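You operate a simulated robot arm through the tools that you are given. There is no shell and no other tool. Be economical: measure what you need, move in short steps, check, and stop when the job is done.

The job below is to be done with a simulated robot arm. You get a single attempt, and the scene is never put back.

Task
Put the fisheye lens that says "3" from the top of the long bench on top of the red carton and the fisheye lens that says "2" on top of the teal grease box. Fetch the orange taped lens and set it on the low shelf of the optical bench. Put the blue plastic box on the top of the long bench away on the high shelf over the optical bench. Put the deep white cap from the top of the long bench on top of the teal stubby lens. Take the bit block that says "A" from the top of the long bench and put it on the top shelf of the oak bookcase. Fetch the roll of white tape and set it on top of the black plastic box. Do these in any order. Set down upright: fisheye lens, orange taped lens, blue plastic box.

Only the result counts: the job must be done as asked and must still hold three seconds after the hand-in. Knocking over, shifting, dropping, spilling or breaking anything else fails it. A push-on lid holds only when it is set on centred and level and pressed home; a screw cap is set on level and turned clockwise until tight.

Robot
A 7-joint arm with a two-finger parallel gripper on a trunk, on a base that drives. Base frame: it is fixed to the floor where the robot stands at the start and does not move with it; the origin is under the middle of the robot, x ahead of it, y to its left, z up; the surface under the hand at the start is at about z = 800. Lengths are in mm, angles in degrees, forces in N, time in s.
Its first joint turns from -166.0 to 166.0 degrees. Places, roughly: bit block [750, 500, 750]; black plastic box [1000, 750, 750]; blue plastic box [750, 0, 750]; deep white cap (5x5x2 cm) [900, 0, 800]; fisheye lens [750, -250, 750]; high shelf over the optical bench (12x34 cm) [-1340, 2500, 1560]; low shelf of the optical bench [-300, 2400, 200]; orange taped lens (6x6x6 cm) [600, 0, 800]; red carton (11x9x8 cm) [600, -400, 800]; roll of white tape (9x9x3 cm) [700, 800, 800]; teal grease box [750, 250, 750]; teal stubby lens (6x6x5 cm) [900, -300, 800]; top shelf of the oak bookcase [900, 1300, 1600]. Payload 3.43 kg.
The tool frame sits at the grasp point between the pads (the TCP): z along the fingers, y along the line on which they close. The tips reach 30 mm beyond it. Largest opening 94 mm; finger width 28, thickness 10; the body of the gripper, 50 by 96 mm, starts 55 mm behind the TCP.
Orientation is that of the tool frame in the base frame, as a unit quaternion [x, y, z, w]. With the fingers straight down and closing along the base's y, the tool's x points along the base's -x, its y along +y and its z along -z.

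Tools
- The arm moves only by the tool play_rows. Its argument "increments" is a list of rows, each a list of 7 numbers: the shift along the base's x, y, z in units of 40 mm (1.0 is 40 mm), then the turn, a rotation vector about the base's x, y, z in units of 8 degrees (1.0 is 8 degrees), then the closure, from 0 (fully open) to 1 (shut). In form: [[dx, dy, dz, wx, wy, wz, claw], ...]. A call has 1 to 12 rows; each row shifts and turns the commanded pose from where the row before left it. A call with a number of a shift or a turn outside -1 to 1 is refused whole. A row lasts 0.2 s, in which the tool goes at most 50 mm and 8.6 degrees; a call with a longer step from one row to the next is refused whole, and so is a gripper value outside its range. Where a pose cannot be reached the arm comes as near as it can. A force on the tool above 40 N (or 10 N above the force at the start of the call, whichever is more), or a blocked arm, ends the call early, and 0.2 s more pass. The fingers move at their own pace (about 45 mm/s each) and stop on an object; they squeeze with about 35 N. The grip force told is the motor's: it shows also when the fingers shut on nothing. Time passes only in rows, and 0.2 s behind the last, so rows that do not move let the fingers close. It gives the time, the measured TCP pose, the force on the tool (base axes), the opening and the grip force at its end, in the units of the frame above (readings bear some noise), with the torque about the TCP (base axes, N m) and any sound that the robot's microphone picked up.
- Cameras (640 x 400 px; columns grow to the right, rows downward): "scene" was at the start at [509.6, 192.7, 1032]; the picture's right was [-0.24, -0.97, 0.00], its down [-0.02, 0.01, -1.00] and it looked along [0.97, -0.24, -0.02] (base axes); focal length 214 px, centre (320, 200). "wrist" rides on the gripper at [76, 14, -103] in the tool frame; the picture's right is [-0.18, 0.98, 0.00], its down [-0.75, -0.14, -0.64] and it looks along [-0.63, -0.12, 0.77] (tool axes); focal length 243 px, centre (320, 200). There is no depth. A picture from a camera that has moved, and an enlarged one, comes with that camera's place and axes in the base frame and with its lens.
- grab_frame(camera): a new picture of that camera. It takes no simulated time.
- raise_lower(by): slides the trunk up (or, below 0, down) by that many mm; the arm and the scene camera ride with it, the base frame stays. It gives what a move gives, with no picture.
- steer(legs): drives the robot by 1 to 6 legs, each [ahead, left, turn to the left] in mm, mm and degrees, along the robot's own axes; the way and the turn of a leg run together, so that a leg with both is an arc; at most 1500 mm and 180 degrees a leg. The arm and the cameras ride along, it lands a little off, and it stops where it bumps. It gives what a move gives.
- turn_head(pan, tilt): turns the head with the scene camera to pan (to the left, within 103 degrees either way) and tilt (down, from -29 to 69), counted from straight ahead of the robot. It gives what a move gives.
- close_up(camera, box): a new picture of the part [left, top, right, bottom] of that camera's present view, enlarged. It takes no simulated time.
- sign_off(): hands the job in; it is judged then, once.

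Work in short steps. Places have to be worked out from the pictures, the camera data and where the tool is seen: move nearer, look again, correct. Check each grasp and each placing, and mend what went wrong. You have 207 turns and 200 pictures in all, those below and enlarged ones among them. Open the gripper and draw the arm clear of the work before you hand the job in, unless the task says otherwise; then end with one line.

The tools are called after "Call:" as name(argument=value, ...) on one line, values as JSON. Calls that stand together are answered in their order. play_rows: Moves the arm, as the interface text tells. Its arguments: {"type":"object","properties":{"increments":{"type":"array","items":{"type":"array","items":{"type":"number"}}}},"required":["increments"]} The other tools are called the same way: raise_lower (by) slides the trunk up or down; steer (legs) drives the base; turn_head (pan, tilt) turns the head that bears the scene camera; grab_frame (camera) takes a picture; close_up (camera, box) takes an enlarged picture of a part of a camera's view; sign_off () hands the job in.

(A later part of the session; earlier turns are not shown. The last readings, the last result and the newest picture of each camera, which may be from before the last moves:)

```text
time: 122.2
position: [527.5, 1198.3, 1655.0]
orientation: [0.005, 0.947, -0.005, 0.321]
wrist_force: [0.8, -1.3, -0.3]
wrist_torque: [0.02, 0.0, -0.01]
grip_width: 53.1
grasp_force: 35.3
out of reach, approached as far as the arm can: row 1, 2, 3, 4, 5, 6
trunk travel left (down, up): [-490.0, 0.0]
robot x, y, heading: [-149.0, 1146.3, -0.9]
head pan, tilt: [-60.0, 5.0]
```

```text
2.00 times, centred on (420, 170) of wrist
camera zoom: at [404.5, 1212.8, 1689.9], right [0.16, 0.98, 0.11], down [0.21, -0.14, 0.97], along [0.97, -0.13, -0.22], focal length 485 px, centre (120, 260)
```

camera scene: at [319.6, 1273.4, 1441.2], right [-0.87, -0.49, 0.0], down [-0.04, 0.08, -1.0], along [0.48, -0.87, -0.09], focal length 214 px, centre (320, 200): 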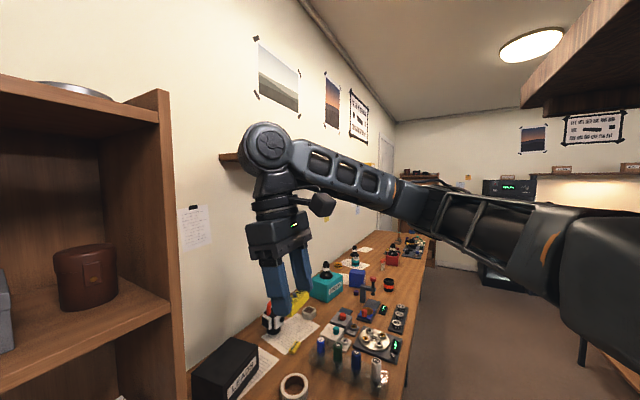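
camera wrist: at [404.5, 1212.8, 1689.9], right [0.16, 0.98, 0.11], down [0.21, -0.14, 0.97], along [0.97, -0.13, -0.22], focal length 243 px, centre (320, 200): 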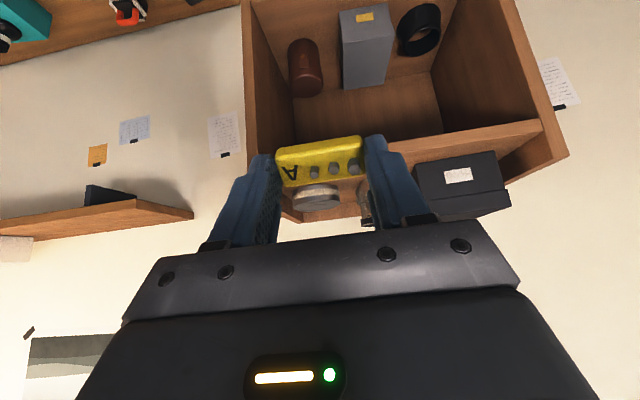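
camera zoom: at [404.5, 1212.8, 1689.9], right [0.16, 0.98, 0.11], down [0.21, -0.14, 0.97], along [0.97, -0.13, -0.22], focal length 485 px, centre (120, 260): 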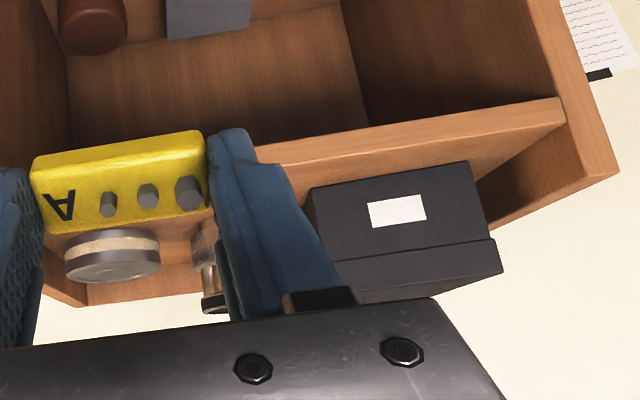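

A free strip lies at the front (x 740–850) around y≈1195 on the top board (z≈1560). Drive forward 200 mm at this height.

Call:
steer(legs=[[200, 0, 0]])

Call:
grab_frame(camera="wrist")

Call:
turn_head(pan=0, tilt=-15)

Call:
grab_frame(camera="scene")

```text
time: 123.8
position: [723.2, 1190.8, 1657.4]
orientation: [0.009, 0.946, -0.005, 0.323]
wrist_force: [-0.4, 0.3, -0.3]
wrist_torque: [-0.02, -0.02, -0.01]
grip_width: 52.9
grasp_force: 34.6
trunk travel left (down, up): [-490.0, 0.0]
robot x, y, heading: [49.7, 1143.8, -0.9]
head pan, tilt: [-60.0, 5.0]
```

```text
94 pictures are left
camera wrist: at [600.3, 1206.6, 1691.6], right [0.16, 0.98, 0.11], down [0.2, -0.14, 0.97], along [0.97, -0.14, -0.22], focal length 243 px, centre (320, 200)
```

wrist: 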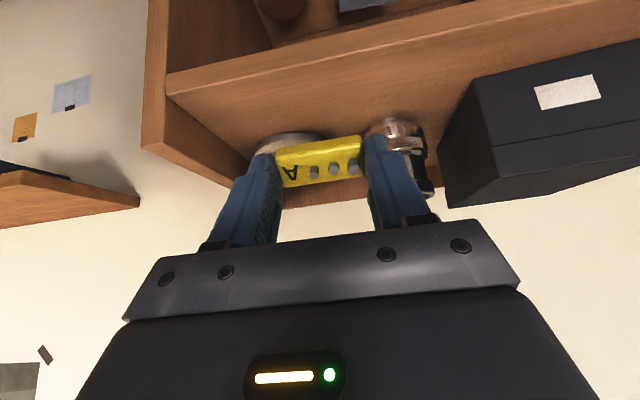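

```text
time: 125.1
position: [726.3, 1190.6, 1655.1]
orientation: [0.009, 0.947, 0.0, 0.32]
wrist_force: [0.4, -0.1, -1.5]
wrist_torque: [-0.03, 0.0, 0.01]
grip_width: 52.9
grasp_force: 34.8
trunk travel left (down, up): [-490.0, 0.0]
robot x, y, heading: [39.9, 1140.9, -1.0]
head pan, tilt: [0.0, -15.0]
```

```text
93 pictures are left
camera scene: at [553.0, 1348.7, 1471.6], right [-0.02, -1.0, 0.0], down [0.26, 0.0, -0.97], along [0.97, -0.02, 0.26], focal length 214 px, centre (320, 200)
```

scene: 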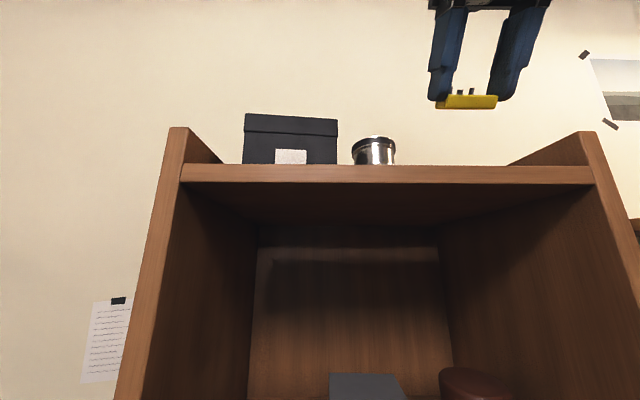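

Front edge x≈750, disc front ≈830, tin front ≈850. I bring the block to (792,1195) and lower to just above the board.

Call:
play_rows(increments=[[0.6, 0.05, -0.2, 0, 0, 0, 1], [0.6, 0.05, -0.3, 0, 0, 0, 1], [0, 0, -0.6, 0, 0, 0, 1], [0, 0, 0, 0, 0, 0, 1]])

Call:
grab_frame(camera="wrist")

Call:
close_up(camera="scene", box=[340, 20, 640, 200])

```text
time: 126.1
position: [771.3, 1196.7, 1613.6]
orientation: [0.008, 0.946, -0.004, 0.323]
wrist_force: [0.6, -0.6, -0.8]
wrist_torque: [-0.01, 0.0, 0.0]
grip_width: 52.9
grasp_force: 34.4
trunk travel left (down, up): [-490.0, 0.0]
robot x, y, heading: [44.8, 1140.9, -1.1]
head pan, tilt: [0.0, -15.0]
```

```text
92 pictures are left
camera wrist: at [648.0, 1210.3, 1646.6], right [0.16, 0.98, 0.11], down [0.2, -0.14, 0.97], along [0.97, -0.14, -0.22], focal length 243 px, centre (320, 200)
```

wrist: 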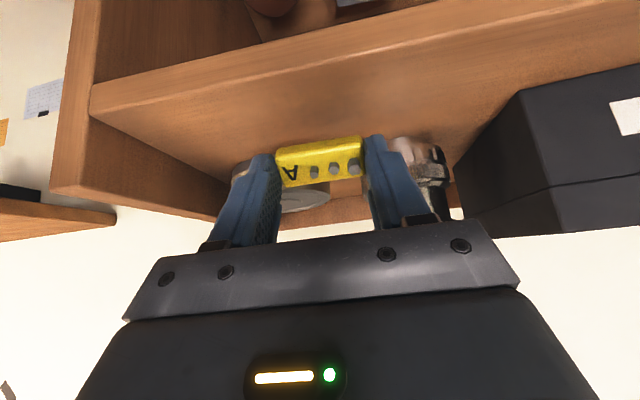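

```text
2.13 times, centred on (490, 110) of scene
camera zoom: at [553.1, 1348.8, 1471.5], right [-0.02, -1.0, 0.0], down [0.26, 0.0, -0.97], along [0.97, -0.02, 0.26], focal length 458 px, centre (-43, 392)
```

zoom: 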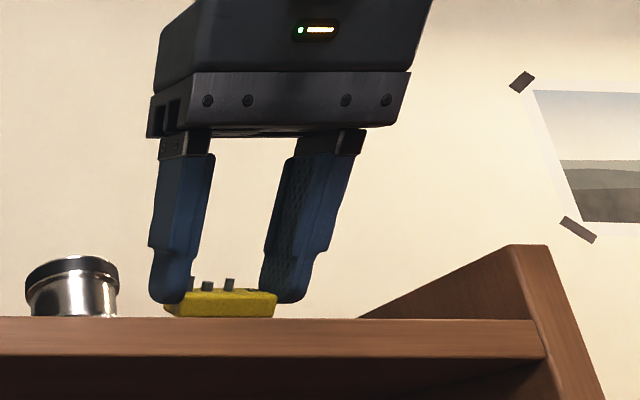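

Nearly on the board. Small downward steps until contact.

Call:
play_rows(increments=[[0, 0, -0.1, 0, 0, 0, 1], [0, 0, -0.1, 0, 0, 0, 1], [0, 0, -0.1, 0, 0, 0, 1], [0, 0, 0, 0, 0, 0, 1]])

Call:
play_rows(increments=[[0, 0, -0.08, 0, 0, 0, 1], [0, 0, 0, 0, 0, 0, 1]])

```text
time: 127.1
position: [773.3, 1196.2, 1600.3]
orientation: [0.008, 0.946, -0.004, 0.323]
wrist_force: [0.6, -0.2, -0.1]
wrist_torque: [-0.05, 0.0, 0.02]
grip_width: 53.0
grasp_force: 34.9
trunk travel left (down, up): [-490.0, 0.0]
robot x, y, heading: [45.5, 1144.6, -1.1]
head pan, tilt: [0.0, -15.0]
```

```text
time: 127.7
position: [770.7, 1195.5, 1597.0]
orientation: [0.008, 0.947, -0.004, 0.322]
wrist_force: [-0.2, 0.0, 0.2]
wrist_torque: [0.03, 0.03, -0.01]
grip_width: 53.0
grasp_force: 35.3
trunk travel left (down, up): [-490.0, 0.0]
robot x, y, heading: [45.7, 1147.1, -0.8]
head pan, tilt: [0.0, -15.0]
```

Call:
play_rows(increments=[[0, 0, -0.08, 0, 0, 0, 1], [0, 0, 0, 0, 0, 0, 1]])

Call:
play_rows(increments=[[0, 0, -0.08, 0, 0, 0, 1], [0, 0, 0, 0, 0, 0, 1]])

Call:
play_rows(increments=[[0, 0, -0.08, 0, 0, 0, 1], [0, 0, 0, 0, 0, 0, 1]])

Call:
close_up(camera="scene", box=[340, 40, 640, 200])

```text
time: 128.3
position: [771.7, 1195.9, 1596.0]
orientation: [0.008, 0.946, -0.003, 0.325]
wrist_force: [2.8, -0.2, 10.9]
wrist_torque: [-0.17, -0.26, 0.01]
grip_width: 53.0
grasp_force: 34.6
trunk travel left (down, up): [-490.0, 0.0]
robot x, y, heading: [47.5, 1142.3, -1.2]
head pan, tilt: [0.0, -15.0]
```

```text
time: 128.9
position: [771.1, 1196.2, 1592.7]
orientation: [0.008, 0.946, -0.004, 0.324]
wrist_force: [2.7, -0.1, 27.8]
wrist_torque: [-0.02, -0.54, 0.04]
grip_width: 52.9
grasp_force: 35.7
trunk travel left (down, up): [-490.0, 0.0]
robot x, y, heading: [45.5, 1140.0, -0.9]
head pan, tilt: [0.0, -15.0]
```

```text
time: 129.3
position: [771.6, 1196.7, 1592.9]
orientation: [0.009, 0.945, -0.003, 0.328]
wrist_force: [-1.0, 0.4, 13.3]
wrist_torque: [-0.12, -0.16, 0.03]
grip_width: 53.1
grasp_force: 34.9
trunk travel left (down, up): [-490.0, 0.0]
robot x, y, heading: [48.2, 1142.6, -1.1]
head pan, tilt: [0.0, -15.0]
stopped in row 1: the force on the tool passed its limit at 47 N (the readings are from after the stop); the commanded pose is now the measured one
```

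```text
2.13 times, centred on (490, 120) of scene
camera zoom: at [552.5, 1348.7, 1471.4], right [-0.02, -1.0, 0.0], down [0.26, 0.0, -0.97], along [0.97, -0.02, 0.26], focal length 458 px, centre (-43, 371)
```

zoom: 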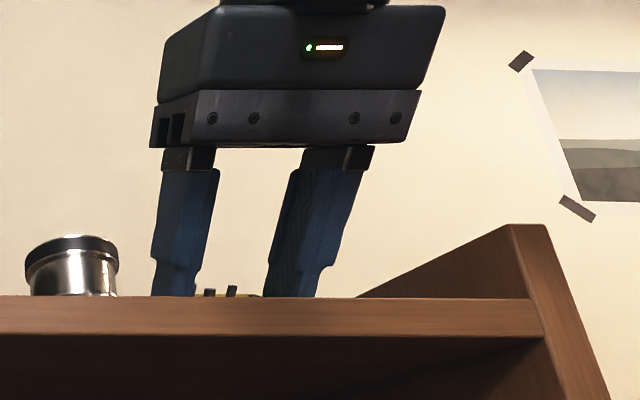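

Contact made. Back off 2 mm and open.

Call:
play_rows(increments=[[0, 0, 0.06, 0, 0, 0, 1], [0, 0, 0, 0, 0, 0, 0.4], [0, 0, 0, 0, 0, 0, 0.2], [0, 0, 0, 0, 0, 0, 0.1], [0, 0, 0, 0, 0, 0, 0], [0, 0, 0, 0, 0, 0, 0], [-0.45, 0, 0.6, 0, 0, 0, 0], [-0.6, 0, 0.7, 0, 0, 0, 0], [-0.6, 0, 0.7, 0, 0, 0, 0]])

Call:
grab_frame(camera="wrist")

Call:
grab_frame(camera="scene")

```text
time: 131.3
position: [714.6, 1188.4, 1661.7]
orientation: [0.01, 0.951, 0.015, 0.308]
wrist_force: [-0.8, 0.5, 0.4]
wrist_torque: [-0.02, 0.01, -0.01]
grip_width: 93.9
grasp_force: 0.1
trunk travel left (down, up): [-490.0, 0.0]
robot x, y, heading: [42.4, 1145.4, -0.9]
head pan, tilt: [0.0, -15.0]
```

```text
89 pictures are left
camera wrist: at [593.1, 1201.1, 1701.3], right [0.16, 0.98, 0.14], down [0.23, -0.18, 0.96], along [0.96, -0.12, -0.25], focal length 243 px, centre (320, 200)
```

wrist: 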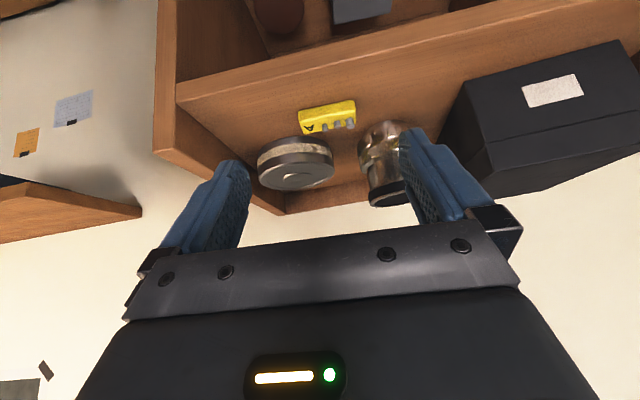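

```text
88 pictures are left
camera scene: at [552.7, 1348.8, 1471.6], right [-0.02, -1.0, 0.0], down [0.26, 0.0, -0.97], along [0.97, -0.02, 0.26], focal length 214 px, centre (320, 200)
```

scene: 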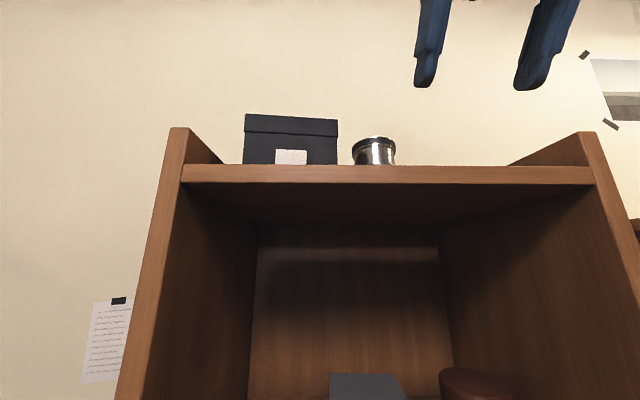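

Block A stands on the bookcase top. Next the tape: retract, level the tool and come down, then lower the trunk.

Call:
play_rows(increments=[[-0.9, 0, 0, 0, 0, 0, 0], [-0.7, 0, -0.3, -0.04, 0.9, 0.03, 0], [-0.2, 0, -0.8, -0.04, 0.9, 0.03, 0], [0, 0, -0.9, -0.04, 0.9, 0.03, 0], [0, 0, -0.9, -0.04, 0.9, 0.03, 0], [0, 0, -0.9, -0.04, 0.88, 0.03, 0], [0, -0.3, -0.95, 0, 0, 0, 0], [0, -0.3, -0.95, 0, 0, 0, 0], [0, -0.3, -0.95, 0, 0, 0, 0], [0, -0.3, -0.95, 0, 0, 0, 0], [0, 0, -0.95, 0, 0, 0, 0]])

Call:
turn_head(pan=-20, tilt=35)

Call:
grab_frame(camera="scene")

```text
time: 133.7
position: [638.8, 1138.0, 1315.7]
orientation: [-0.007, 1.0, -0.015, 0.019]
wrist_force: [-0.3, 0.4, -0.3]
wrist_torque: [0.0, 0.02, -0.03]
grip_width: 94.1
grasp_force: 0.1
out of reach, approached as far as the arm can: row 1, 2
trunk travel left (down, up): [-490.0, 0.0]
robot x, y, heading: [47.7, 1139.6, -1.1]
head pan, tilt: [0.0, -15.0]
```

```text
time: 134.8
position: [640.6, 1138.5, 1315.9]
orientation: [-0.007, 1.0, -0.015, 0.02]
wrist_force: [0.3, 0.0, 0.8]
wrist_torque: [-0.03, 0.04, 0.01]
grip_width: 94.2
grasp_force: 0.0
trunk travel left (down, up): [-490.0, 0.0]
robot x, y, heading: [47.1, 1143.5, -1.0]
head pan, tilt: [-20.0, 35.0]
```

```text
87 pictures are left
camera scene: at [554.8, 1318.6, 1393.1], right [-0.36, -0.93, 0.0], down [-0.54, 0.2, -0.82], along [0.77, -0.29, -0.57], focal length 214 px, centre (320, 200)
```

scene: 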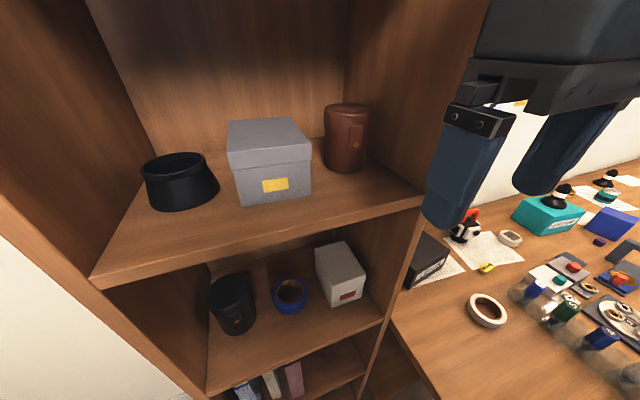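

Shift base right 150 mm, lower the trunk 215 mm, and move above the tape.

Call:
steer(legs=[[0, -150, 1]])

Call:
raise_lower(by=-215)

Call:
play_rows(increments=[[0.1, -0.9, -0.1, 0.215, 0.287, -0.1, 0], [0.1, -0.9, -0.1, 0, 0, 0, 0], [0.1, -0.9, -0.3, 0, 0, 0, 0], [0.1, -0.9, -0.4, 0, 0, 0, 0], [0.1, -0.9, -0.4, 0, 0, 0, 0], [0, 0, 0, 0, 0, 0, 0]])

Call:
grab_frame(camera="wrist")

Call:
turn_head(pan=-20, tilt=25)

Call:
grab_frame(camera="scene")

```text
time: 136.2
position: [638.9, 1000.3, 1315.7]
orientation: [-0.016, 1.0, -0.016, 0.019]
wrist_force: [-0.2, 0.3, -0.5]
wrist_torque: [0.0, 0.0, 0.0]
grip_width: 93.8
grasp_force: 0.1
trunk travel left (down, up): [-490.0, 0.0]
robot x, y, heading: [42.9, 994.1, 0.1]
head pan, tilt: [-20.0, 35.0]
```

```text
time: 138.5
position: [638.4, 999.8, 1099.6]
orientation: [-0.016, 1.0, -0.015, 0.019]
wrist_force: [-0.2, 0.4, -0.4]
wrist_torque: [0.0, 0.01, -0.01]
grip_width: 94.2
grasp_force: 0.2
trunk travel left (down, up): [-275.0, 215.0]
robot x, y, heading: [42.5, 993.3, 0.2]
head pan, tilt: [-20.0, 35.0]
```

```text
time: 139.9
position: [657.0, 820.3, 1048.5]
orientation: [-0.007, 1.0, 0.0, -0.001]
wrist_force: [0.4, 0.5, -0.5]
wrist_torque: [-0.02, 0.02, -0.02]
grip_width: 94.0
grasp_force: 0.1
trunk travel left (down, up): [-275.0, 215.0]
robot x, y, heading: [46.4, 992.2, 0.1]
head pan, tilt: [-20.0, 35.0]
```

```text
86 pictures are left
camera wrist: at [580.9, 831.4, 1151.4], right [0.17, 0.99, 0.0], down [0.76, -0.13, 0.64], along [0.63, -0.11, -0.77], focal length 243 px, centre (320, 200)
```

wrist: 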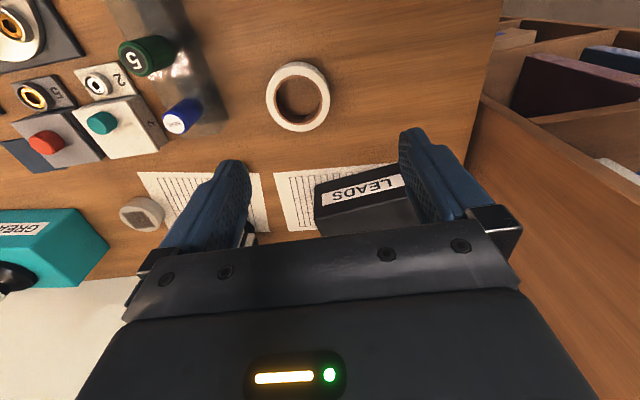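

```text
time: 140.6
position: [657.1, 822.0, 1048.5]
orientation: [-0.009, 1.0, -0.001, 0.0]
wrist_force: [-0.7, -0.5, -0.2]
wrist_torque: [-0.02, -0.03, -0.01]
grip_width: 94.1
grasp_force: 0.1
trunk travel left (down, up): [-275.0, 215.0]
robot x, y, heading: [49.8, 994.0, -0.1]
head pan, tilt: [-20.0, 25.0]
```

```text
85 pictures are left
camera scene: at [554.0, 1177.2, 1193.7], right [-0.34, -0.94, 0.0], down [-0.4, 0.14, -0.91], along [0.85, -0.31, -0.42], focal length 214 px, centre (320, 200)
```

scene: 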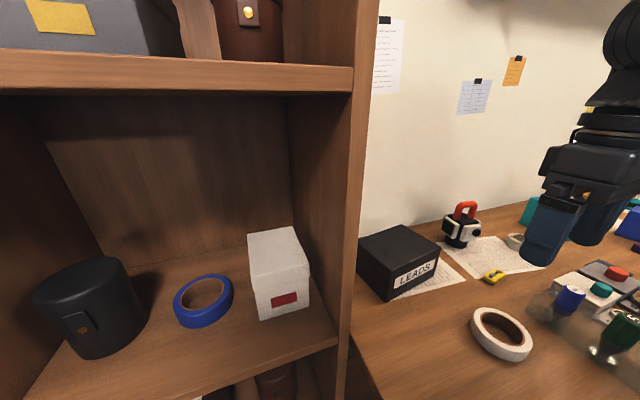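

Tape ring centre ≈ (670,790), OD ~85, wall ~12 mm. I'll grip the +y wall at (670,826) with one finger in the hole; descend partway with half-open fingers.

Call:
play_rows(increments=[[0.15, 0.05, -1, 0, 0, 0, 0.38], [0.15, 0.05, -1, 0, 0, 0, 0.38], [0, 0, -1, 0, 0, 0, 0.38], [0, 0, -1, 0, 0, 0, 0.38], [0, 0, 0, 0, 0, 0, 0.38]])

Call:
grab_frame(camera="wrist")

```text
time: 141.8
position: [671.5, 825.3, 888.6]
orientation: [-0.01, 1.0, 0.0, -0.002]
wrist_force: [-0.2, -0.1, 0.2]
wrist_torque: [0.0, -0.02, 0.0]
grip_width: 58.4
grasp_force: 0.0
trunk travel left (down, up): [-275.0, 215.0]
robot x, y, heading: [48.8, 992.2, 0.2]
head pan, tilt: [-20.0, 25.0]
```

```text
84 pictures are left
camera wrist: at [595.0, 836.0, 989.9], right [0.17, 0.99, 0.0], down [0.76, -0.13, 0.64], along [0.63, -0.11, -0.77], focal length 243 px, centre (320, 200)
```

wrist: 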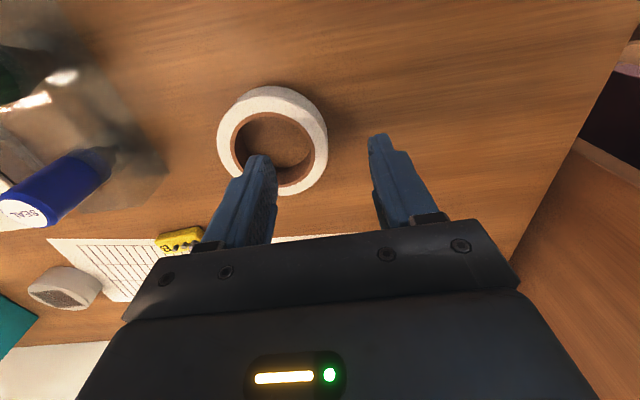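

Ring centre ≈ (665,789); wall mid at y≈823.5. Fine adjust, descend, grip.

Call:
play_rows(increments=[[-0.16, -0.05, -0.6, 0, 0, 0, 0.38], [0, 0, -0.6, 0, 0, 0, 0.38], [0, 0, -0.08, 0, 0, 0, 0.38], [0, 0, 0, 0, 0, 0, 0.38], [0, 0, 0, 0, 0, 0, 0.8], [0, 0, 0, 0, 0, 0, 1], [0, 0, 0, 0, 0, 0, 1], [0, 0, 0, 0, 0, 0, 1]])

Call:
grab_frame(camera="wrist")

```text
time: 143.6
position: [665.3, 822.3, 835.7]
orientation: [-0.01, 1.0, -0.001, -0.001]
wrist_force: [-0.1, -0.5, -0.3]
wrist_torque: [0.02, 0.06, 0.02]
grip_width: 14.6
grasp_force: 34.6
trunk travel left (down, up): [-275.0, 215.0]
robot x, y, heading: [48.9, 993.5, -0.0]
head pan, tilt: [-20.0, 25.0]
```

```text
83 pictures are left
camera wrist: at [588.5, 833.3, 938.5], right [0.17, 0.99, 0.0], down [0.76, -0.13, 0.64], along [0.63, -0.11, -0.77], focal length 243 px, centre (320, 200)
```

wrist: 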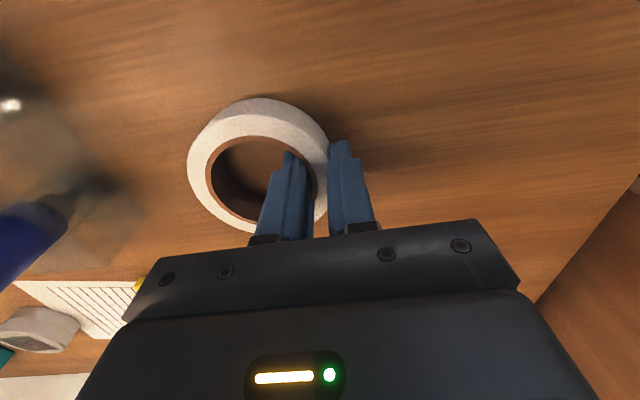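

Tape held by its wall (14.6 mm). Lift and carry toward the LEADS box (centre ≈ (893,845), top ≈ 875).

Call:
play_rows(increments=[[0, 0, 0.9, 0, 0, 0, 1], [0, 0, 1, 0, 0, 0, 1], [0, 0, 1, 0, 0, 0, 1], [0, 0, 1, 0, 0, 0, 1], [0.9, 0.24, 0, 0, 0, 0, 1], [0.9, 0.24, 0, 0, 0, 0, 1], [0.9, 0.24, 0, 0, 0, 0, 1], [0.9, 0.24, 0, 0, 0, 0, 1], [0.9, 0.24, 0, 0, 0, 0, 1], [0.9, 0.24, 0, 0, 0, 0, 1], [0, 0, 0, 0, 0, 0, 1]])

Call:
grab_frame(camera="wrist")

Call:
grab_frame(camera="scene")

```text
time: 146.0
position: [879.8, 881.6, 993.9]
orientation: [-0.009, 1.0, 0.0, -0.001]
wrist_force: [-0.4, -0.1, -0.5]
wrist_torque: [0.07, 0.01, -0.01]
grip_width: 14.9
grasp_force: 35.1
trunk travel left (down, up): [-275.0, 215.0]
robot x, y, heading: [43.9, 994.0, 0.3]
head pan, tilt: [-20.0, 25.0]
```

```text
82 pictures are left
camera wrist: at [802.8, 891.5, 1096.5], right [0.17, 0.99, 0.0], down [0.76, -0.13, 0.64], along [0.63, -0.11, -0.77], focal length 243 px, centre (320, 200)
```

wrist: 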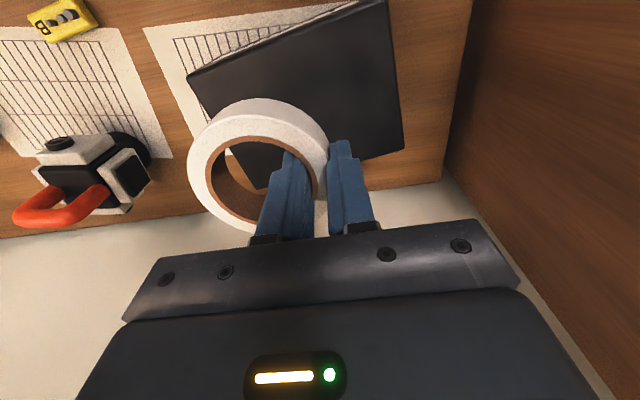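

```text
81 pictures are left
camera scene: at [554.0, 1177.3, 1193.8], right [-0.34, -0.94, 0.0], down [-0.4, 0.14, -0.91], along [0.85, -0.31, -0.42], focal length 214 px, centre (320, 200)
```

scene: 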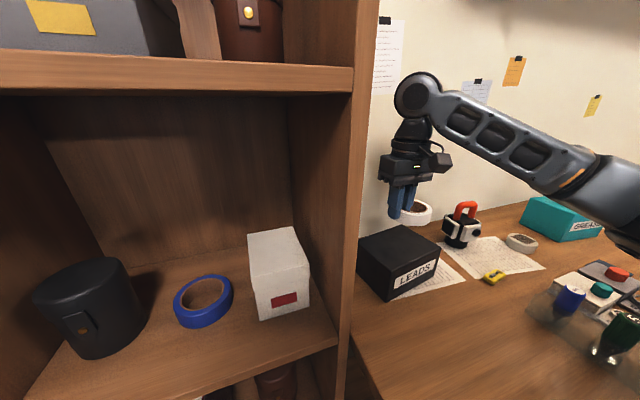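

Box top centre ≈ (882,864). Shift +16 mm in y and lower to just above.

Call:
play_rows(increments=[[0.05, 0.4, -0.6, 0, 0, 0, 1], [0, 0, -0.7, 0, 0, 0, 1], [0, 0, -0.5, 0, 0, 0, 1], [0, 0, 0, 0, 0, 0, 1]])

Call:
close_up(camera="scene", box=[340, 120, 500, 320])

```text
time: 147.0
position: [882.5, 896.6, 924.5]
orientation: [-0.009, 1.0, 0.0, 0.002]
wrist_force: [-3.2, 1.9, 28.5]
wrist_torque: [0.02, -0.09, 0.2]
grip_width: 15.3
grasp_force: 34.7
trunk travel left (down, up): [-275.0, 215.0]
robot x, y, heading: [45.2, 995.6, 0.2]
head pan, tilt: [-20.0, 25.0]
```

```text
2.00 times, centred on (420, 220) of scene
camera zoom: at [553.2, 1177.5, 1194.6], right [-0.34, -0.94, 0.0], down [-0.4, 0.14, -0.91], along [0.85, -0.31, -0.42], focal length 429 px, centre (120, 160)
```

zoom: 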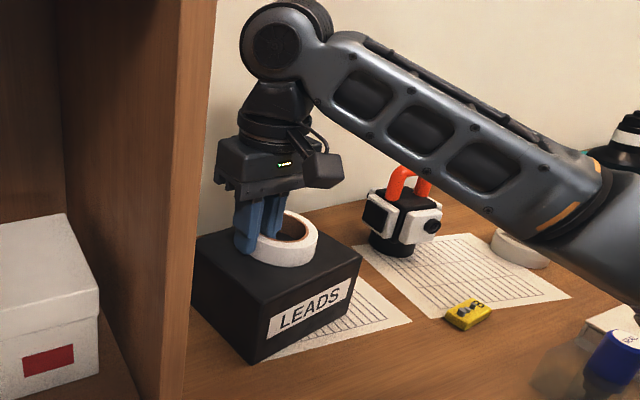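

In contact at z 924 (28 N), tape on the box. Relieve, open to ~45 mm (one finger is inside the hole) and lift.

Call:
play_rows(increments=[[0, 0, 0.05, 0, 0, 0, 1], [0, 0, 0, 0, 0, 0, 0.7], [0, 0, 0, 0, 0, 0, 0.55], [0, 0, 0, 0, 0, 0, 0.55], [0, 0, 0, 0, 0, 0, 0.55], [0, 0, 0.8, 0, 0, 0, 0.55], [0, 0, 1, 0, 0, 0, 0.55], [0, 0, 1, 0, 0, 0, 0.5]])

Call:
grab_frame(camera="wrist")

Call:
close_up(camera="scene", box=[340, 120, 500, 320])

```text
time: 148.8
position: [884.3, 898.3, 1037.3]
orientation: [-0.01, 1.0, 0.001, -0.001]
wrist_force: [0.1, 0.4, -1.2]
wrist_torque: [-0.03, 0.04, -0.02]
grip_width: 47.0
grasp_force: 0.1
trunk travel left (down, up): [-275.0, 215.0]
robot x, y, heading: [43.8, 994.6, 0.3]
head pan, tilt: [-20.0, 25.0]
```

```text
79 pictures are left
camera wrist: at [807.4, 908.9, 1138.7], right [0.17, 0.99, 0.0], down [0.76, -0.13, 0.64], along [0.63, -0.11, -0.77], focal length 243 px, centre (320, 200)
```

wrist: 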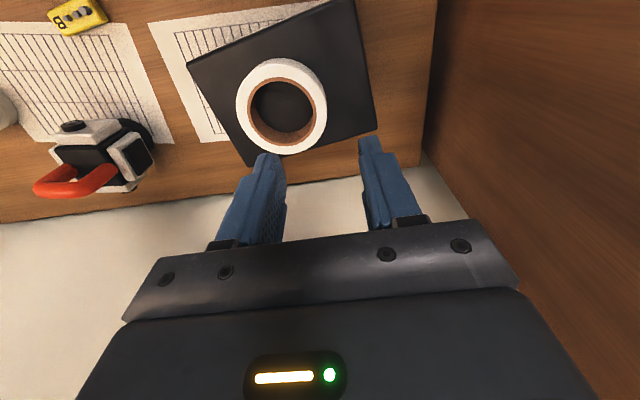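

```text
2.00 times, centred on (420, 220) of scene
camera zoom: at [554.2, 1177.2, 1193.6], right [-0.34, -0.94, 0.0], down [-0.4, 0.14, -0.91], along [0.85, -0.31, -0.42], focal length 429 px, centre (120, 160)
```

zoom: 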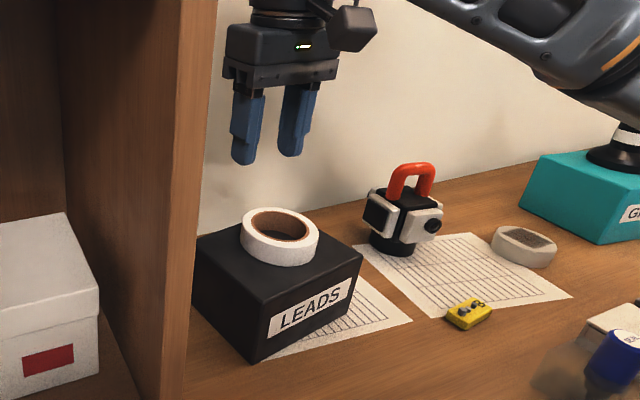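

Tape done. Now head for the blue box: retract the hand, back off, and drive right along the bench front.

Call:
play_rows(increments=[[-0.9, -0.2, 0.4, 0, 0, 0, 0], [-0.9, -0.2, 0.4, 0, 0, 0, 0], [-0.9, -0.2, 0.4, 0, 0, 0, 0], [-0.9, -0.2, 0.2, 0, 0, 0, 0], [-0.9, -0.2, 0, 0, 0, 0, 0], [-0.9, -0.2, 0, 0, 0, 0, 0]])

Call:
steer(legs=[[-200, 0, 0], [0, -900, 0]])

Call:
turn_head(pan=-15, tilt=30)

Call:
grab_frame(camera="scene")

Call:
grab_frame(camera="wrist")

```text
time: 150.2
position: [665.8, 846.6, 1093.3]
orientation: [-0.01, 1.0, 0.0, -0.001]
wrist_force: [-0.4, 0.9, -0.1]
wrist_torque: [-0.02, 0.02, 0.01]
grip_width: 94.0
grasp_force: 0.0
trunk travel left (down, up): [-275.0, 215.0]
robot x, y, heading: [42.5, 994.4, 0.1]
head pan, tilt: [-20.0, 25.0]
```

```text
time: 156.1
position: [463.3, -50.7, 1093.0]
orientation: [-0.004, 1.0, -0.001, -0.001]
wrist_force: [-0.1, -0.5, 0.1]
wrist_torque: [0.0, 0.01, 0.01]
grip_width: 93.8
grasp_force: 0.0
trunk travel left (down, up): [-275.0, 215.0]
robot x, y, heading: [-153.4, 105.2, -0.2]
head pan, tilt: [-20.0, 25.0]
```

```text
time: 156.8
position: [463.7, -51.7, 1093.2]
orientation: [-0.003, 1.0, -0.001, -0.001]
wrist_force: [-0.4, 0.4, 0.6]
wrist_torque: [0.04, 0.0, 0.01]
grip_width: 93.8
grasp_force: 0.1
trunk travel left (down, up): [-275.0, 215.0]
robot x, y, heading: [-157.4, 105.7, -0.4]
head pan, tilt: [-15.0, 30.0]
```

```text
77 pictures are left
camera scene: at [356.4, 288.6, 1185.8], right [-0.27, -0.96, 0.0], down [-0.48, 0.13, -0.87], along [0.83, -0.23, -0.5], focal length 214 px, centre (320, 200)
```

scene: 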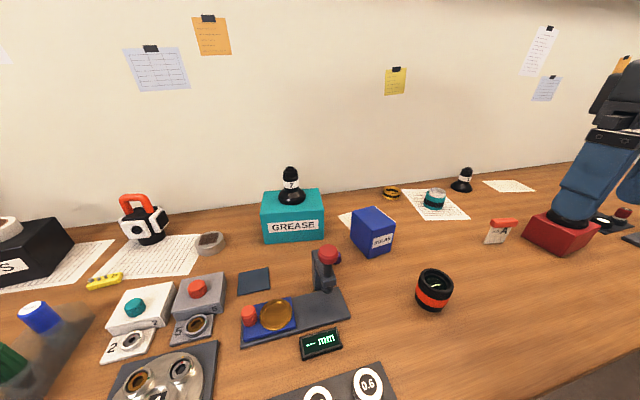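

```text
76 pictures are left
camera wrist: at [387.2, -39.6, 1195.8], right [0.18, 0.98, 0.0], down [0.76, -0.14, 0.64], along [0.63, -0.11, -0.77], focal length 243 px, centre (320, 200)
```

wrist: 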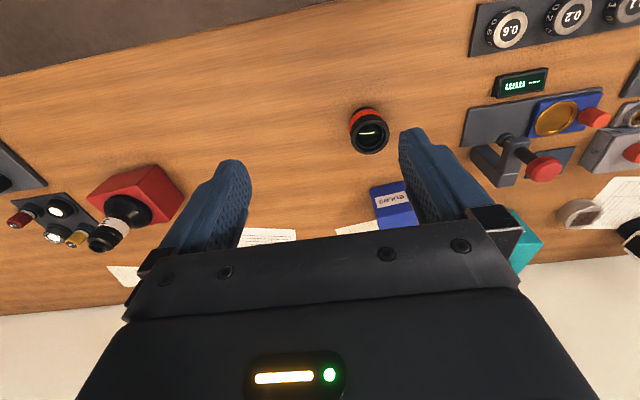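

All in order. Take the orange lens first, with the tool pitched ~55° forward so it can go into the low shelf. Lens ≈ (557,8). I back the base 135 mm and pitch while approaching a hover.

Call:
steer(legs=[[-135, 0, 0]])

Call:
play_rows(increments=[[0.41, 0.14, -0.4, 0, -0.985, 0, 0], [0.41, 0.14, -0.4, 0, -0.985, 0, 0], [0.41, 0.14, -0.5, 0, -0.985, 0, 0], [0.41, 0.14, -0.5, 0, -0.985, 0, 0], [0.41, 0.14, -0.5, 0, -0.985, 0, 0], [0.41, 0.14, -0.5, 0, -0.985, 0, 0], [0.41, 0.14, -0.5, 0, -0.985, 0, 0], [0.41, 0.14, -0.6, 0, 0, 0, 0], [0.3, 0.14, -0.6, 0, 0, 0, 0], [0.3, 0.14, -0.3, 0, 0, 0, 0], [0, 0, 0, 0, 0, 0, 0]])

Call:
grab_frame(camera="wrist")

Call:
grab_frame(camera="scene")

```text
time: 158.1
position: [328.4, -49.7, 1092.7]
orientation: [-0.004, 1.0, -0.001, -0.001]
wrist_force: [-1.2, -0.2, 0.0]
wrist_torque: [-0.01, 0.0, 0.01]
grip_width: 93.9
grasp_force: 0.0
trunk travel left (down, up): [-275.0, 215.0]
robot x, y, heading: [-290.8, 105.4, -0.7]
head pan, tilt: [-15.0, 30.0]
```

```text
time: 160.5
position: [492.9, 4.7, 901.0]
orientation: [-0.004, 0.887, -0.002, 0.463]
wrist_force: [0.8, 0.5, -1.0]
wrist_torque: [-0.03, 0.01, 0.01]
grip_width: 93.9
grasp_force: 0.0
out of reach, approached as far as the arm can: row 6
trunk travel left (down, up): [-275.0, 215.0]
robot x, y, heading: [-292.7, 102.2, -0.6]
head pan, tilt: [-15.0, 30.0]
```

```text
75 pictures are left
camera wrist: at [363.5, 15.9, 896.7], right [0.1, 0.98, 0.14], down [-0.09, -0.14, 0.99], along [0.99, -0.11, 0.08], focal length 243 px, centre (320, 200)
```

wrist: 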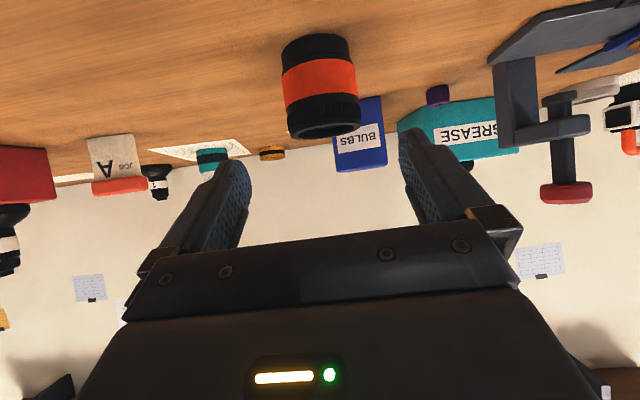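

```text
74 pictures are left
camera scene: at [220.3, 290.0, 1185.8], right [-0.27, -0.96, 0.0], down [-0.48, 0.13, -0.87], along [0.83, -0.23, -0.5], focal length 214 px, centre (320, 200)
```

scene: 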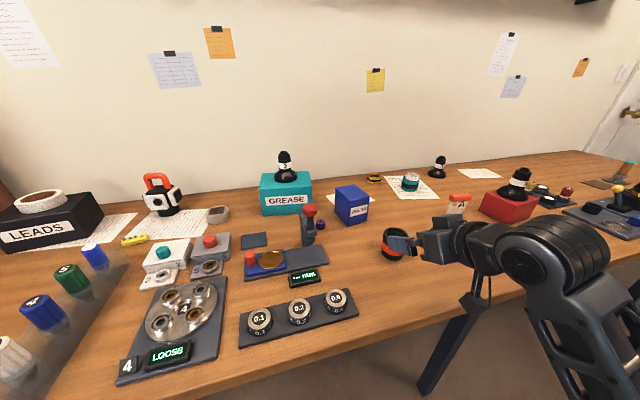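

Lens aligned between the fingers. Advance to the grasp pose.

Call:
play_rows(increments=[[0.3, 0.015, -0.4, 0, 0, 0, 0], [0.36, 0.015, -0.4, 0, 0, 0, 0], [0.36, 0.015, -0.4, 0, 0, 0, 0], [0.36, 0, -0.35, 0, 0, 0, 0], [0, 0, 0, 0, 0, 0, 0]])

Call:
grab_frame(camera="wrist")

Call:
close_up(camera="scene", box=[340, 190, 640, 360])

```text
time: 161.7
position: [544.3, 5.7, 838.1]
orientation: [-0.003, 0.886, -0.002, 0.463]
wrist_force: [0.0, -0.5, -0.2]
wrist_torque: [0.0, 0.01, 0.0]
grip_width: 93.9
grasp_force: 0.0
trunk travel left (down, up): [-275.0, 215.0]
robot x, y, heading: [-292.6, 101.9, -0.1]
head pan, tilt: [-15.0, 30.0]
```

```text
73 pictures are left
camera wrist: at [417.1, 17.5, 833.2], right [0.1, 0.98, 0.15], down [-0.09, -0.14, 0.99], along [0.99, -0.11, 0.08], focal length 243 px, centre (320, 200)
```

wrist: 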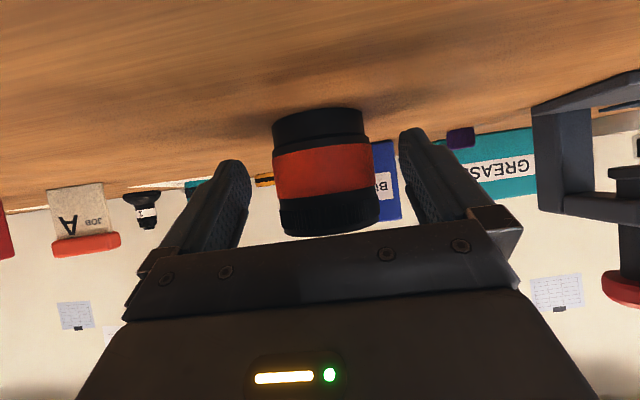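

```text
2.13 times, centred on (490, 275) of scene
camera zoom: at [220.3, 290.0, 1185.8], right [-0.27, -0.96, 0.0], down [-0.48, 0.13, -0.87], along [0.83, -0.23, -0.5], focal length 458 px, centre (-43, 40)
```

zoom: 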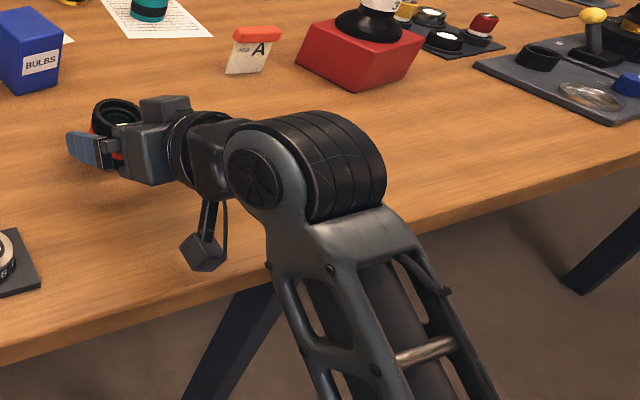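

Lens between the fingers; advance 7 mm more and close.

Call:
play_rows(increments=[[0.18, 0, 0, 0, 0, 0, 0], [0, 0, 0, 0, 0, 0, 0.2], [0, 0, 0, 0, 0, 0, 0.6], [0, 0, 0, 0, 0, 0, 1], [0, 0, 0, 0, 0, 0, 1], [0, 0, 0, 0, 0, 0, 1]])

Call:
grab_frame(camera="wrist")

```text
time: 163.1
position: [551.5, 6.2, 836.5]
orientation: [-0.003, 0.886, -0.002, 0.463]
wrist_force: [-0.6, 0.4, 0.2]
wrist_torque: [0.08, -0.01, -0.01]
grip_width: 57.7
grasp_force: 35.0
trunk travel left (down, up): [-275.0, 215.0]
robot x, y, heading: [-289.0, 100.8, -0.5]
head pan, tilt: [-15.0, 30.0]
```

```text
71 pictures are left
camera wrist: at [423.9, 17.3, 833.5], right [0.1, 0.98, 0.15], down [-0.09, -0.14, 0.99], along [0.99, -0.11, 0.08], focal length 243 px, centre (320, 200)
```

wrist: 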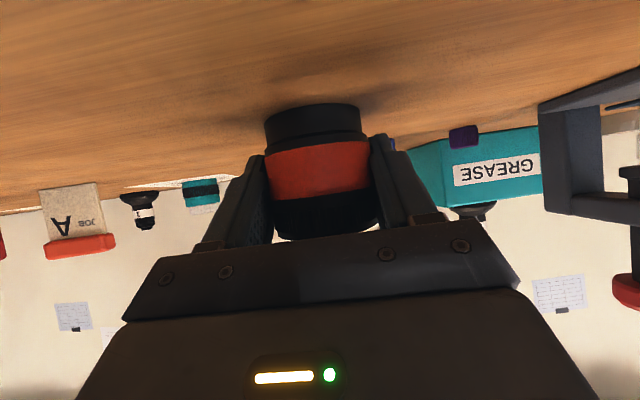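

Gripped (57.7 mm). Lift 110 mm, back away, turn left 90° and look at the optical bench.

Call:
play_rows(increments=[[0, 0, 0.7, 0, 0, 0, 1], [0, 0, 0.9, 0, 0, 0, 1], [0, 0, 0.9, 0, 0, 0, 1], [0, 0, 0.5, 0, 0, 0, 1]])

Call:
steer(legs=[[-200, 0, 0], [0, 0, 90], [600, 0, 0]])

Call:
turn_head(pan=0, tilt=15)

Call:
grab_frame(camera="scene")

Call:
grab_frame(camera="wrist")

```text
time: 164.1
position: [551.3, 5.5, 958.0]
orientation: [-0.002, 0.887, -0.003, 0.463]
wrist_force: [0.1, -0.1, -0.7]
wrist_torque: [-0.02, -0.01, 0.0]
grip_width: 57.7
grasp_force: 34.8
trunk travel left (down, up): [-275.0, 215.0]
robot x, y, heading: [-292.5, 104.6, -0.5]
head pan, tilt: [-15.0, 30.0]
```

```text
time: 167.3
position: [279.9, 411.2, 957.3]
orientation: [-0.209, 0.862, 0.106, 0.45]
wrist_force: [0.1, 0.6, -1.8]
wrist_torque: [0.0, 0.01, -0.02]
grip_width: 57.3
grasp_force: 35.4
trunk travel left (down, up): [-275.0, 215.0]
robot x, y, heading: [-512.4, 120.3, 26.3]
head pan, tilt: [-15.0, 30.0]
stopped in leg 2: the robot was blocked; the commanded pose is now the measured one
```

```text
time: 168.1
position: [280.8, 412.5, 957.5]
orientation: [-0.209, 0.862, 0.105, 0.45]
wrist_force: [0.0, 0.6, -1.5]
wrist_torque: [-0.03, 0.01, -0.03]
grip_width: 57.4
grasp_force: 35.0
trunk travel left (down, up): [-275.0, 215.0]
robot x, y, heading: [-514.8, 122.8, 26.2]
head pan, tilt: [0.0, 15.0]
```

```text
70 pictures are left
camera scene: at [-148.7, 539.5, 1209.9], right [0.44, -0.9, 0.0], down [-0.23, -0.12, -0.97], along [0.87, 0.43, -0.26], focal length 214 px, centre (320, 200)
```

scene: 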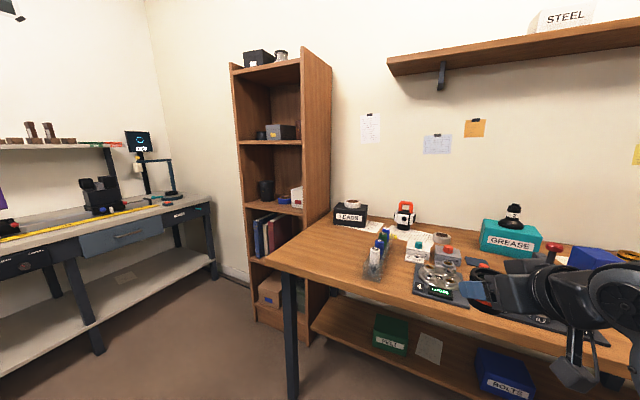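

```text
69 pictures are left
camera wrist: at [159.5, 364.3, 953.8], right [-0.36, 0.92, 0.15], down [-0.02, -0.16, 0.99], along [0.93, 0.35, 0.08], focal length 243 px, centre (320, 200)
```

wrist: 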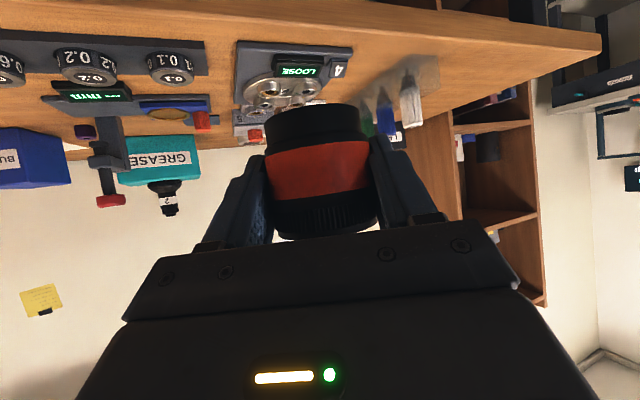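

Blocked during the turn. I look to the left/back and right to see what is in the way.

Call:
turn_head(pan=103, tilt=35)

Call:
grab_frame(camera="scene")

Call:
turn_head(pan=-75, tilt=40)

Call:
grab_frame(camera="scene")

```text
time: 169.9
position: [280.5, 412.3, 957.1]
orientation: [-0.21, 0.861, 0.106, 0.451]
wrist_force: [0.1, 0.3, -1.6]
wrist_torque: [0.02, 0.03, -0.02]
grip_width: 57.5
grasp_force: 35.3
trunk travel left (down, up): [-275.0, 215.0]
robot x, y, heading: [-516.7, 118.1, 26.0]
head pan, tilt: [103.0, 35.0]
```

```text
68 pictures are left
camera scene: at [-288.2, 566.2, 1178.0], right [0.77, 0.63, 0.0], down [0.36, -0.44, -0.82], along [-0.52, 0.63, -0.57], focal length 214 px, centre (320, 200)
```

scene: 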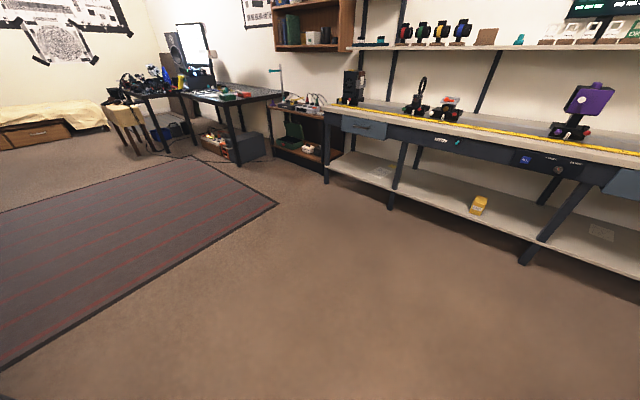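

```text
time: 172.6
position: [281.0, 412.1, 957.6]
orientation: [-0.21, 0.861, 0.107, 0.45]
wrist_force: [0.2, -0.4, -0.8]
wrist_torque: [0.02, 0.04, 0.0]
grip_width: 57.3
grasp_force: 35.0
trunk travel left (down, up): [-275.0, 215.0]
robot x, y, heading: [-515.8, 116.5, 26.4]
head pan, tilt: [-75.0, 40.0]
```

```text
67 pictures are left
camera scene: at [-176.2, 434.3, 1170.4], right [-0.75, -0.66, 0.0], down [-0.42, 0.48, -0.77], along [0.51, -0.57, -0.64], focal length 214 px, centre (320, 200)
```

scene: 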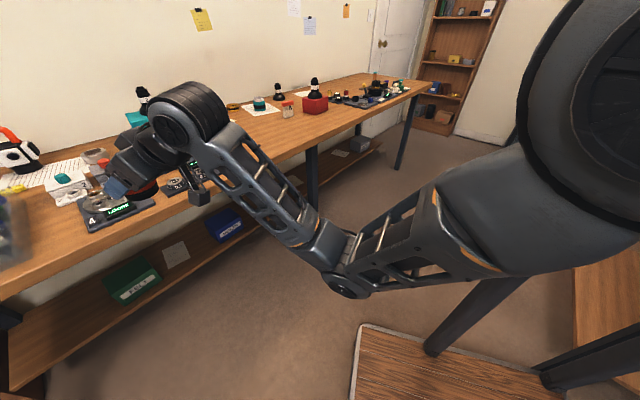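

Another table behind-right blocks the turn. I slide left 300 mm first, then turn.

Call:
steer(legs=[[0, 350, 0], [0, 0, 64]])

Call:
turn_head(pan=0, tilt=20)

Call:
grab_frame(camera="scene")

```text
time: 177.7
position: [-575.1, 1277.4, 957.3]
orientation: [0.63, -0.624, -0.327, -0.328]
wrist_force: [-1.4, 0.1, -1.5]
wrist_torque: [0.0, 0.03, 0.0]
grip_width: 57.2
grasp_force: 35.2
trunk travel left (down, up): [-275.0, 215.0]
robot x, y, heading: [-671.6, 438.2, 89.6]
head pan, tilt: [-75.0, 40.0]
```

```text
time: 179.1
position: [-576.4, 1277.2, 957.1]
orientation: [0.63, -0.623, -0.327, -0.328]
wrist_force: [-0.4, -0.5, -1.5]
wrist_torque: [-0.01, 0.01, -0.02]
grip_width: 57.2
grasp_force: 34.8
trunk travel left (down, up): [-275.0, 215.0]
robot x, y, heading: [-671.2, 438.5, 89.5]
head pan, tilt: [0.0, 20.0]
```

```text
66 pictures are left
camera scene: at [-882.7, 952.3, 1201.8], right [1.0, -0.01, 0.0], down [0.0, -0.34, -0.94], along [0.01, 0.94, -0.34], focal length 214 px, centre (320, 200)
```

scene: 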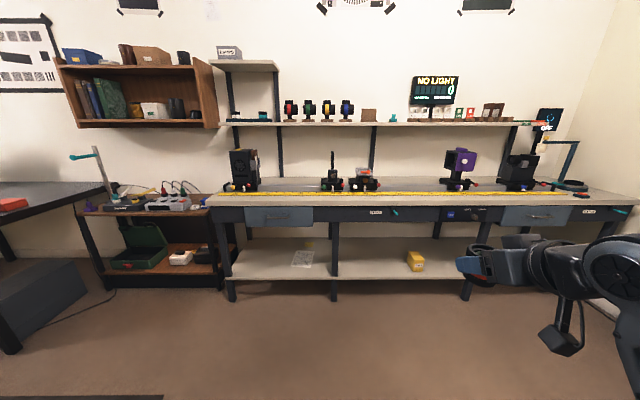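

Facing the optical bench: low shelf front edge y≈2110, drawers' underside z≈610, a leg at x≈-783, yellow box at x≈-170. Target spot ≈ (-480,2220,200). I lower the trunk and the arm here first, clear of the bench.

Call:
raise_lower(by=-275)

Call:
play_rows(increments=[[0, -0.3, -0.8, 0, 0, 0, 1], [0, -0.3, -0.8, 0, 0, 0, 1], [0, -0.3, -0.8, 0, 0, 0, 1], [0, -0.3, -0.8, 0, 0, 0, 1], [0, -0.3, -0.8, 0, 0, 0, 1], [0, -0.3, -0.8, 0, 0, 0, 1], [0, 0, -0.8, 0, 0, 0, 1], [0, 0, -0.8, 0, 0, 0, 1], [0, 0, -0.8, 0, 0, 0, 1], [0, 0, -0.8, 0, 0, 0, 1]])

Call:
turn_head(pan=-20, tilt=30)

Call:
grab_frame(camera="scene")

```text
time: 181.9
position: [-574.6, 1277.7, 682.9]
orientation: [0.63, -0.624, -0.326, -0.327]
wrist_force: [0.4, 0.1, -1.8]
wrist_torque: [0.0, 0.0, 0.03]
grip_width: 57.3
grasp_force: 35.0
trunk travel left (down, up): [0.0, 490.0]
robot x, y, heading: [-669.6, 434.0, 89.7]
head pan, tilt: [0.0, 20.0]
```

```text
time: 184.1
position: [-575.5, 1203.0, 363.9]
orientation: [0.63, -0.624, -0.325, -0.328]
wrist_force: [0.0, -0.5, -2.3]
wrist_torque: [0.03, -0.02, 0.02]
grip_width: 57.2
grasp_force: 34.7
trunk travel left (down, up): [0.0, 490.0]
robot x, y, heading: [-670.1, 435.2, 89.5]
head pan, tilt: [0.0, 20.0]
```

```text
time: 185.0
position: [-574.8, 1204.2, 362.4]
orientation: [0.63, -0.624, -0.326, -0.327]
wrist_force: [-0.4, 0.3, -2.0]
wrist_torque: [0.03, 0.01, -0.02]
grip_width: 56.9
grasp_force: 34.9
trunk travel left (down, up): [0.0, 490.0]
robot x, y, heading: [-672.6, 440.2, 89.6]
head pan, tilt: [-20.0, 30.0]
```

```text
65 pictures are left
camera scene: at [-852.0, 943.9, 910.8], right [0.94, -0.35, 0.0], down [-0.17, -0.47, -0.87], along [0.3, 0.81, -0.5], focal length 214 px, centre (320, 200)
```

scene: 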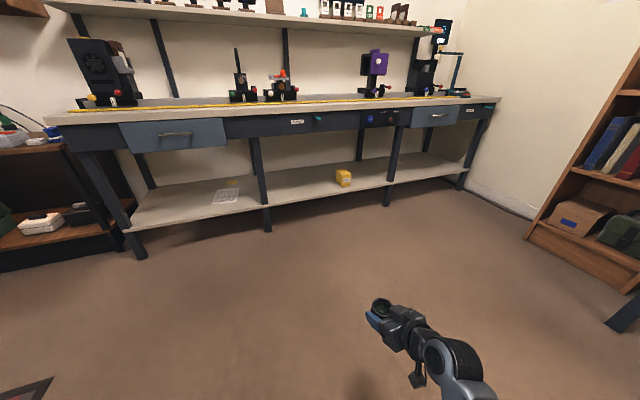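

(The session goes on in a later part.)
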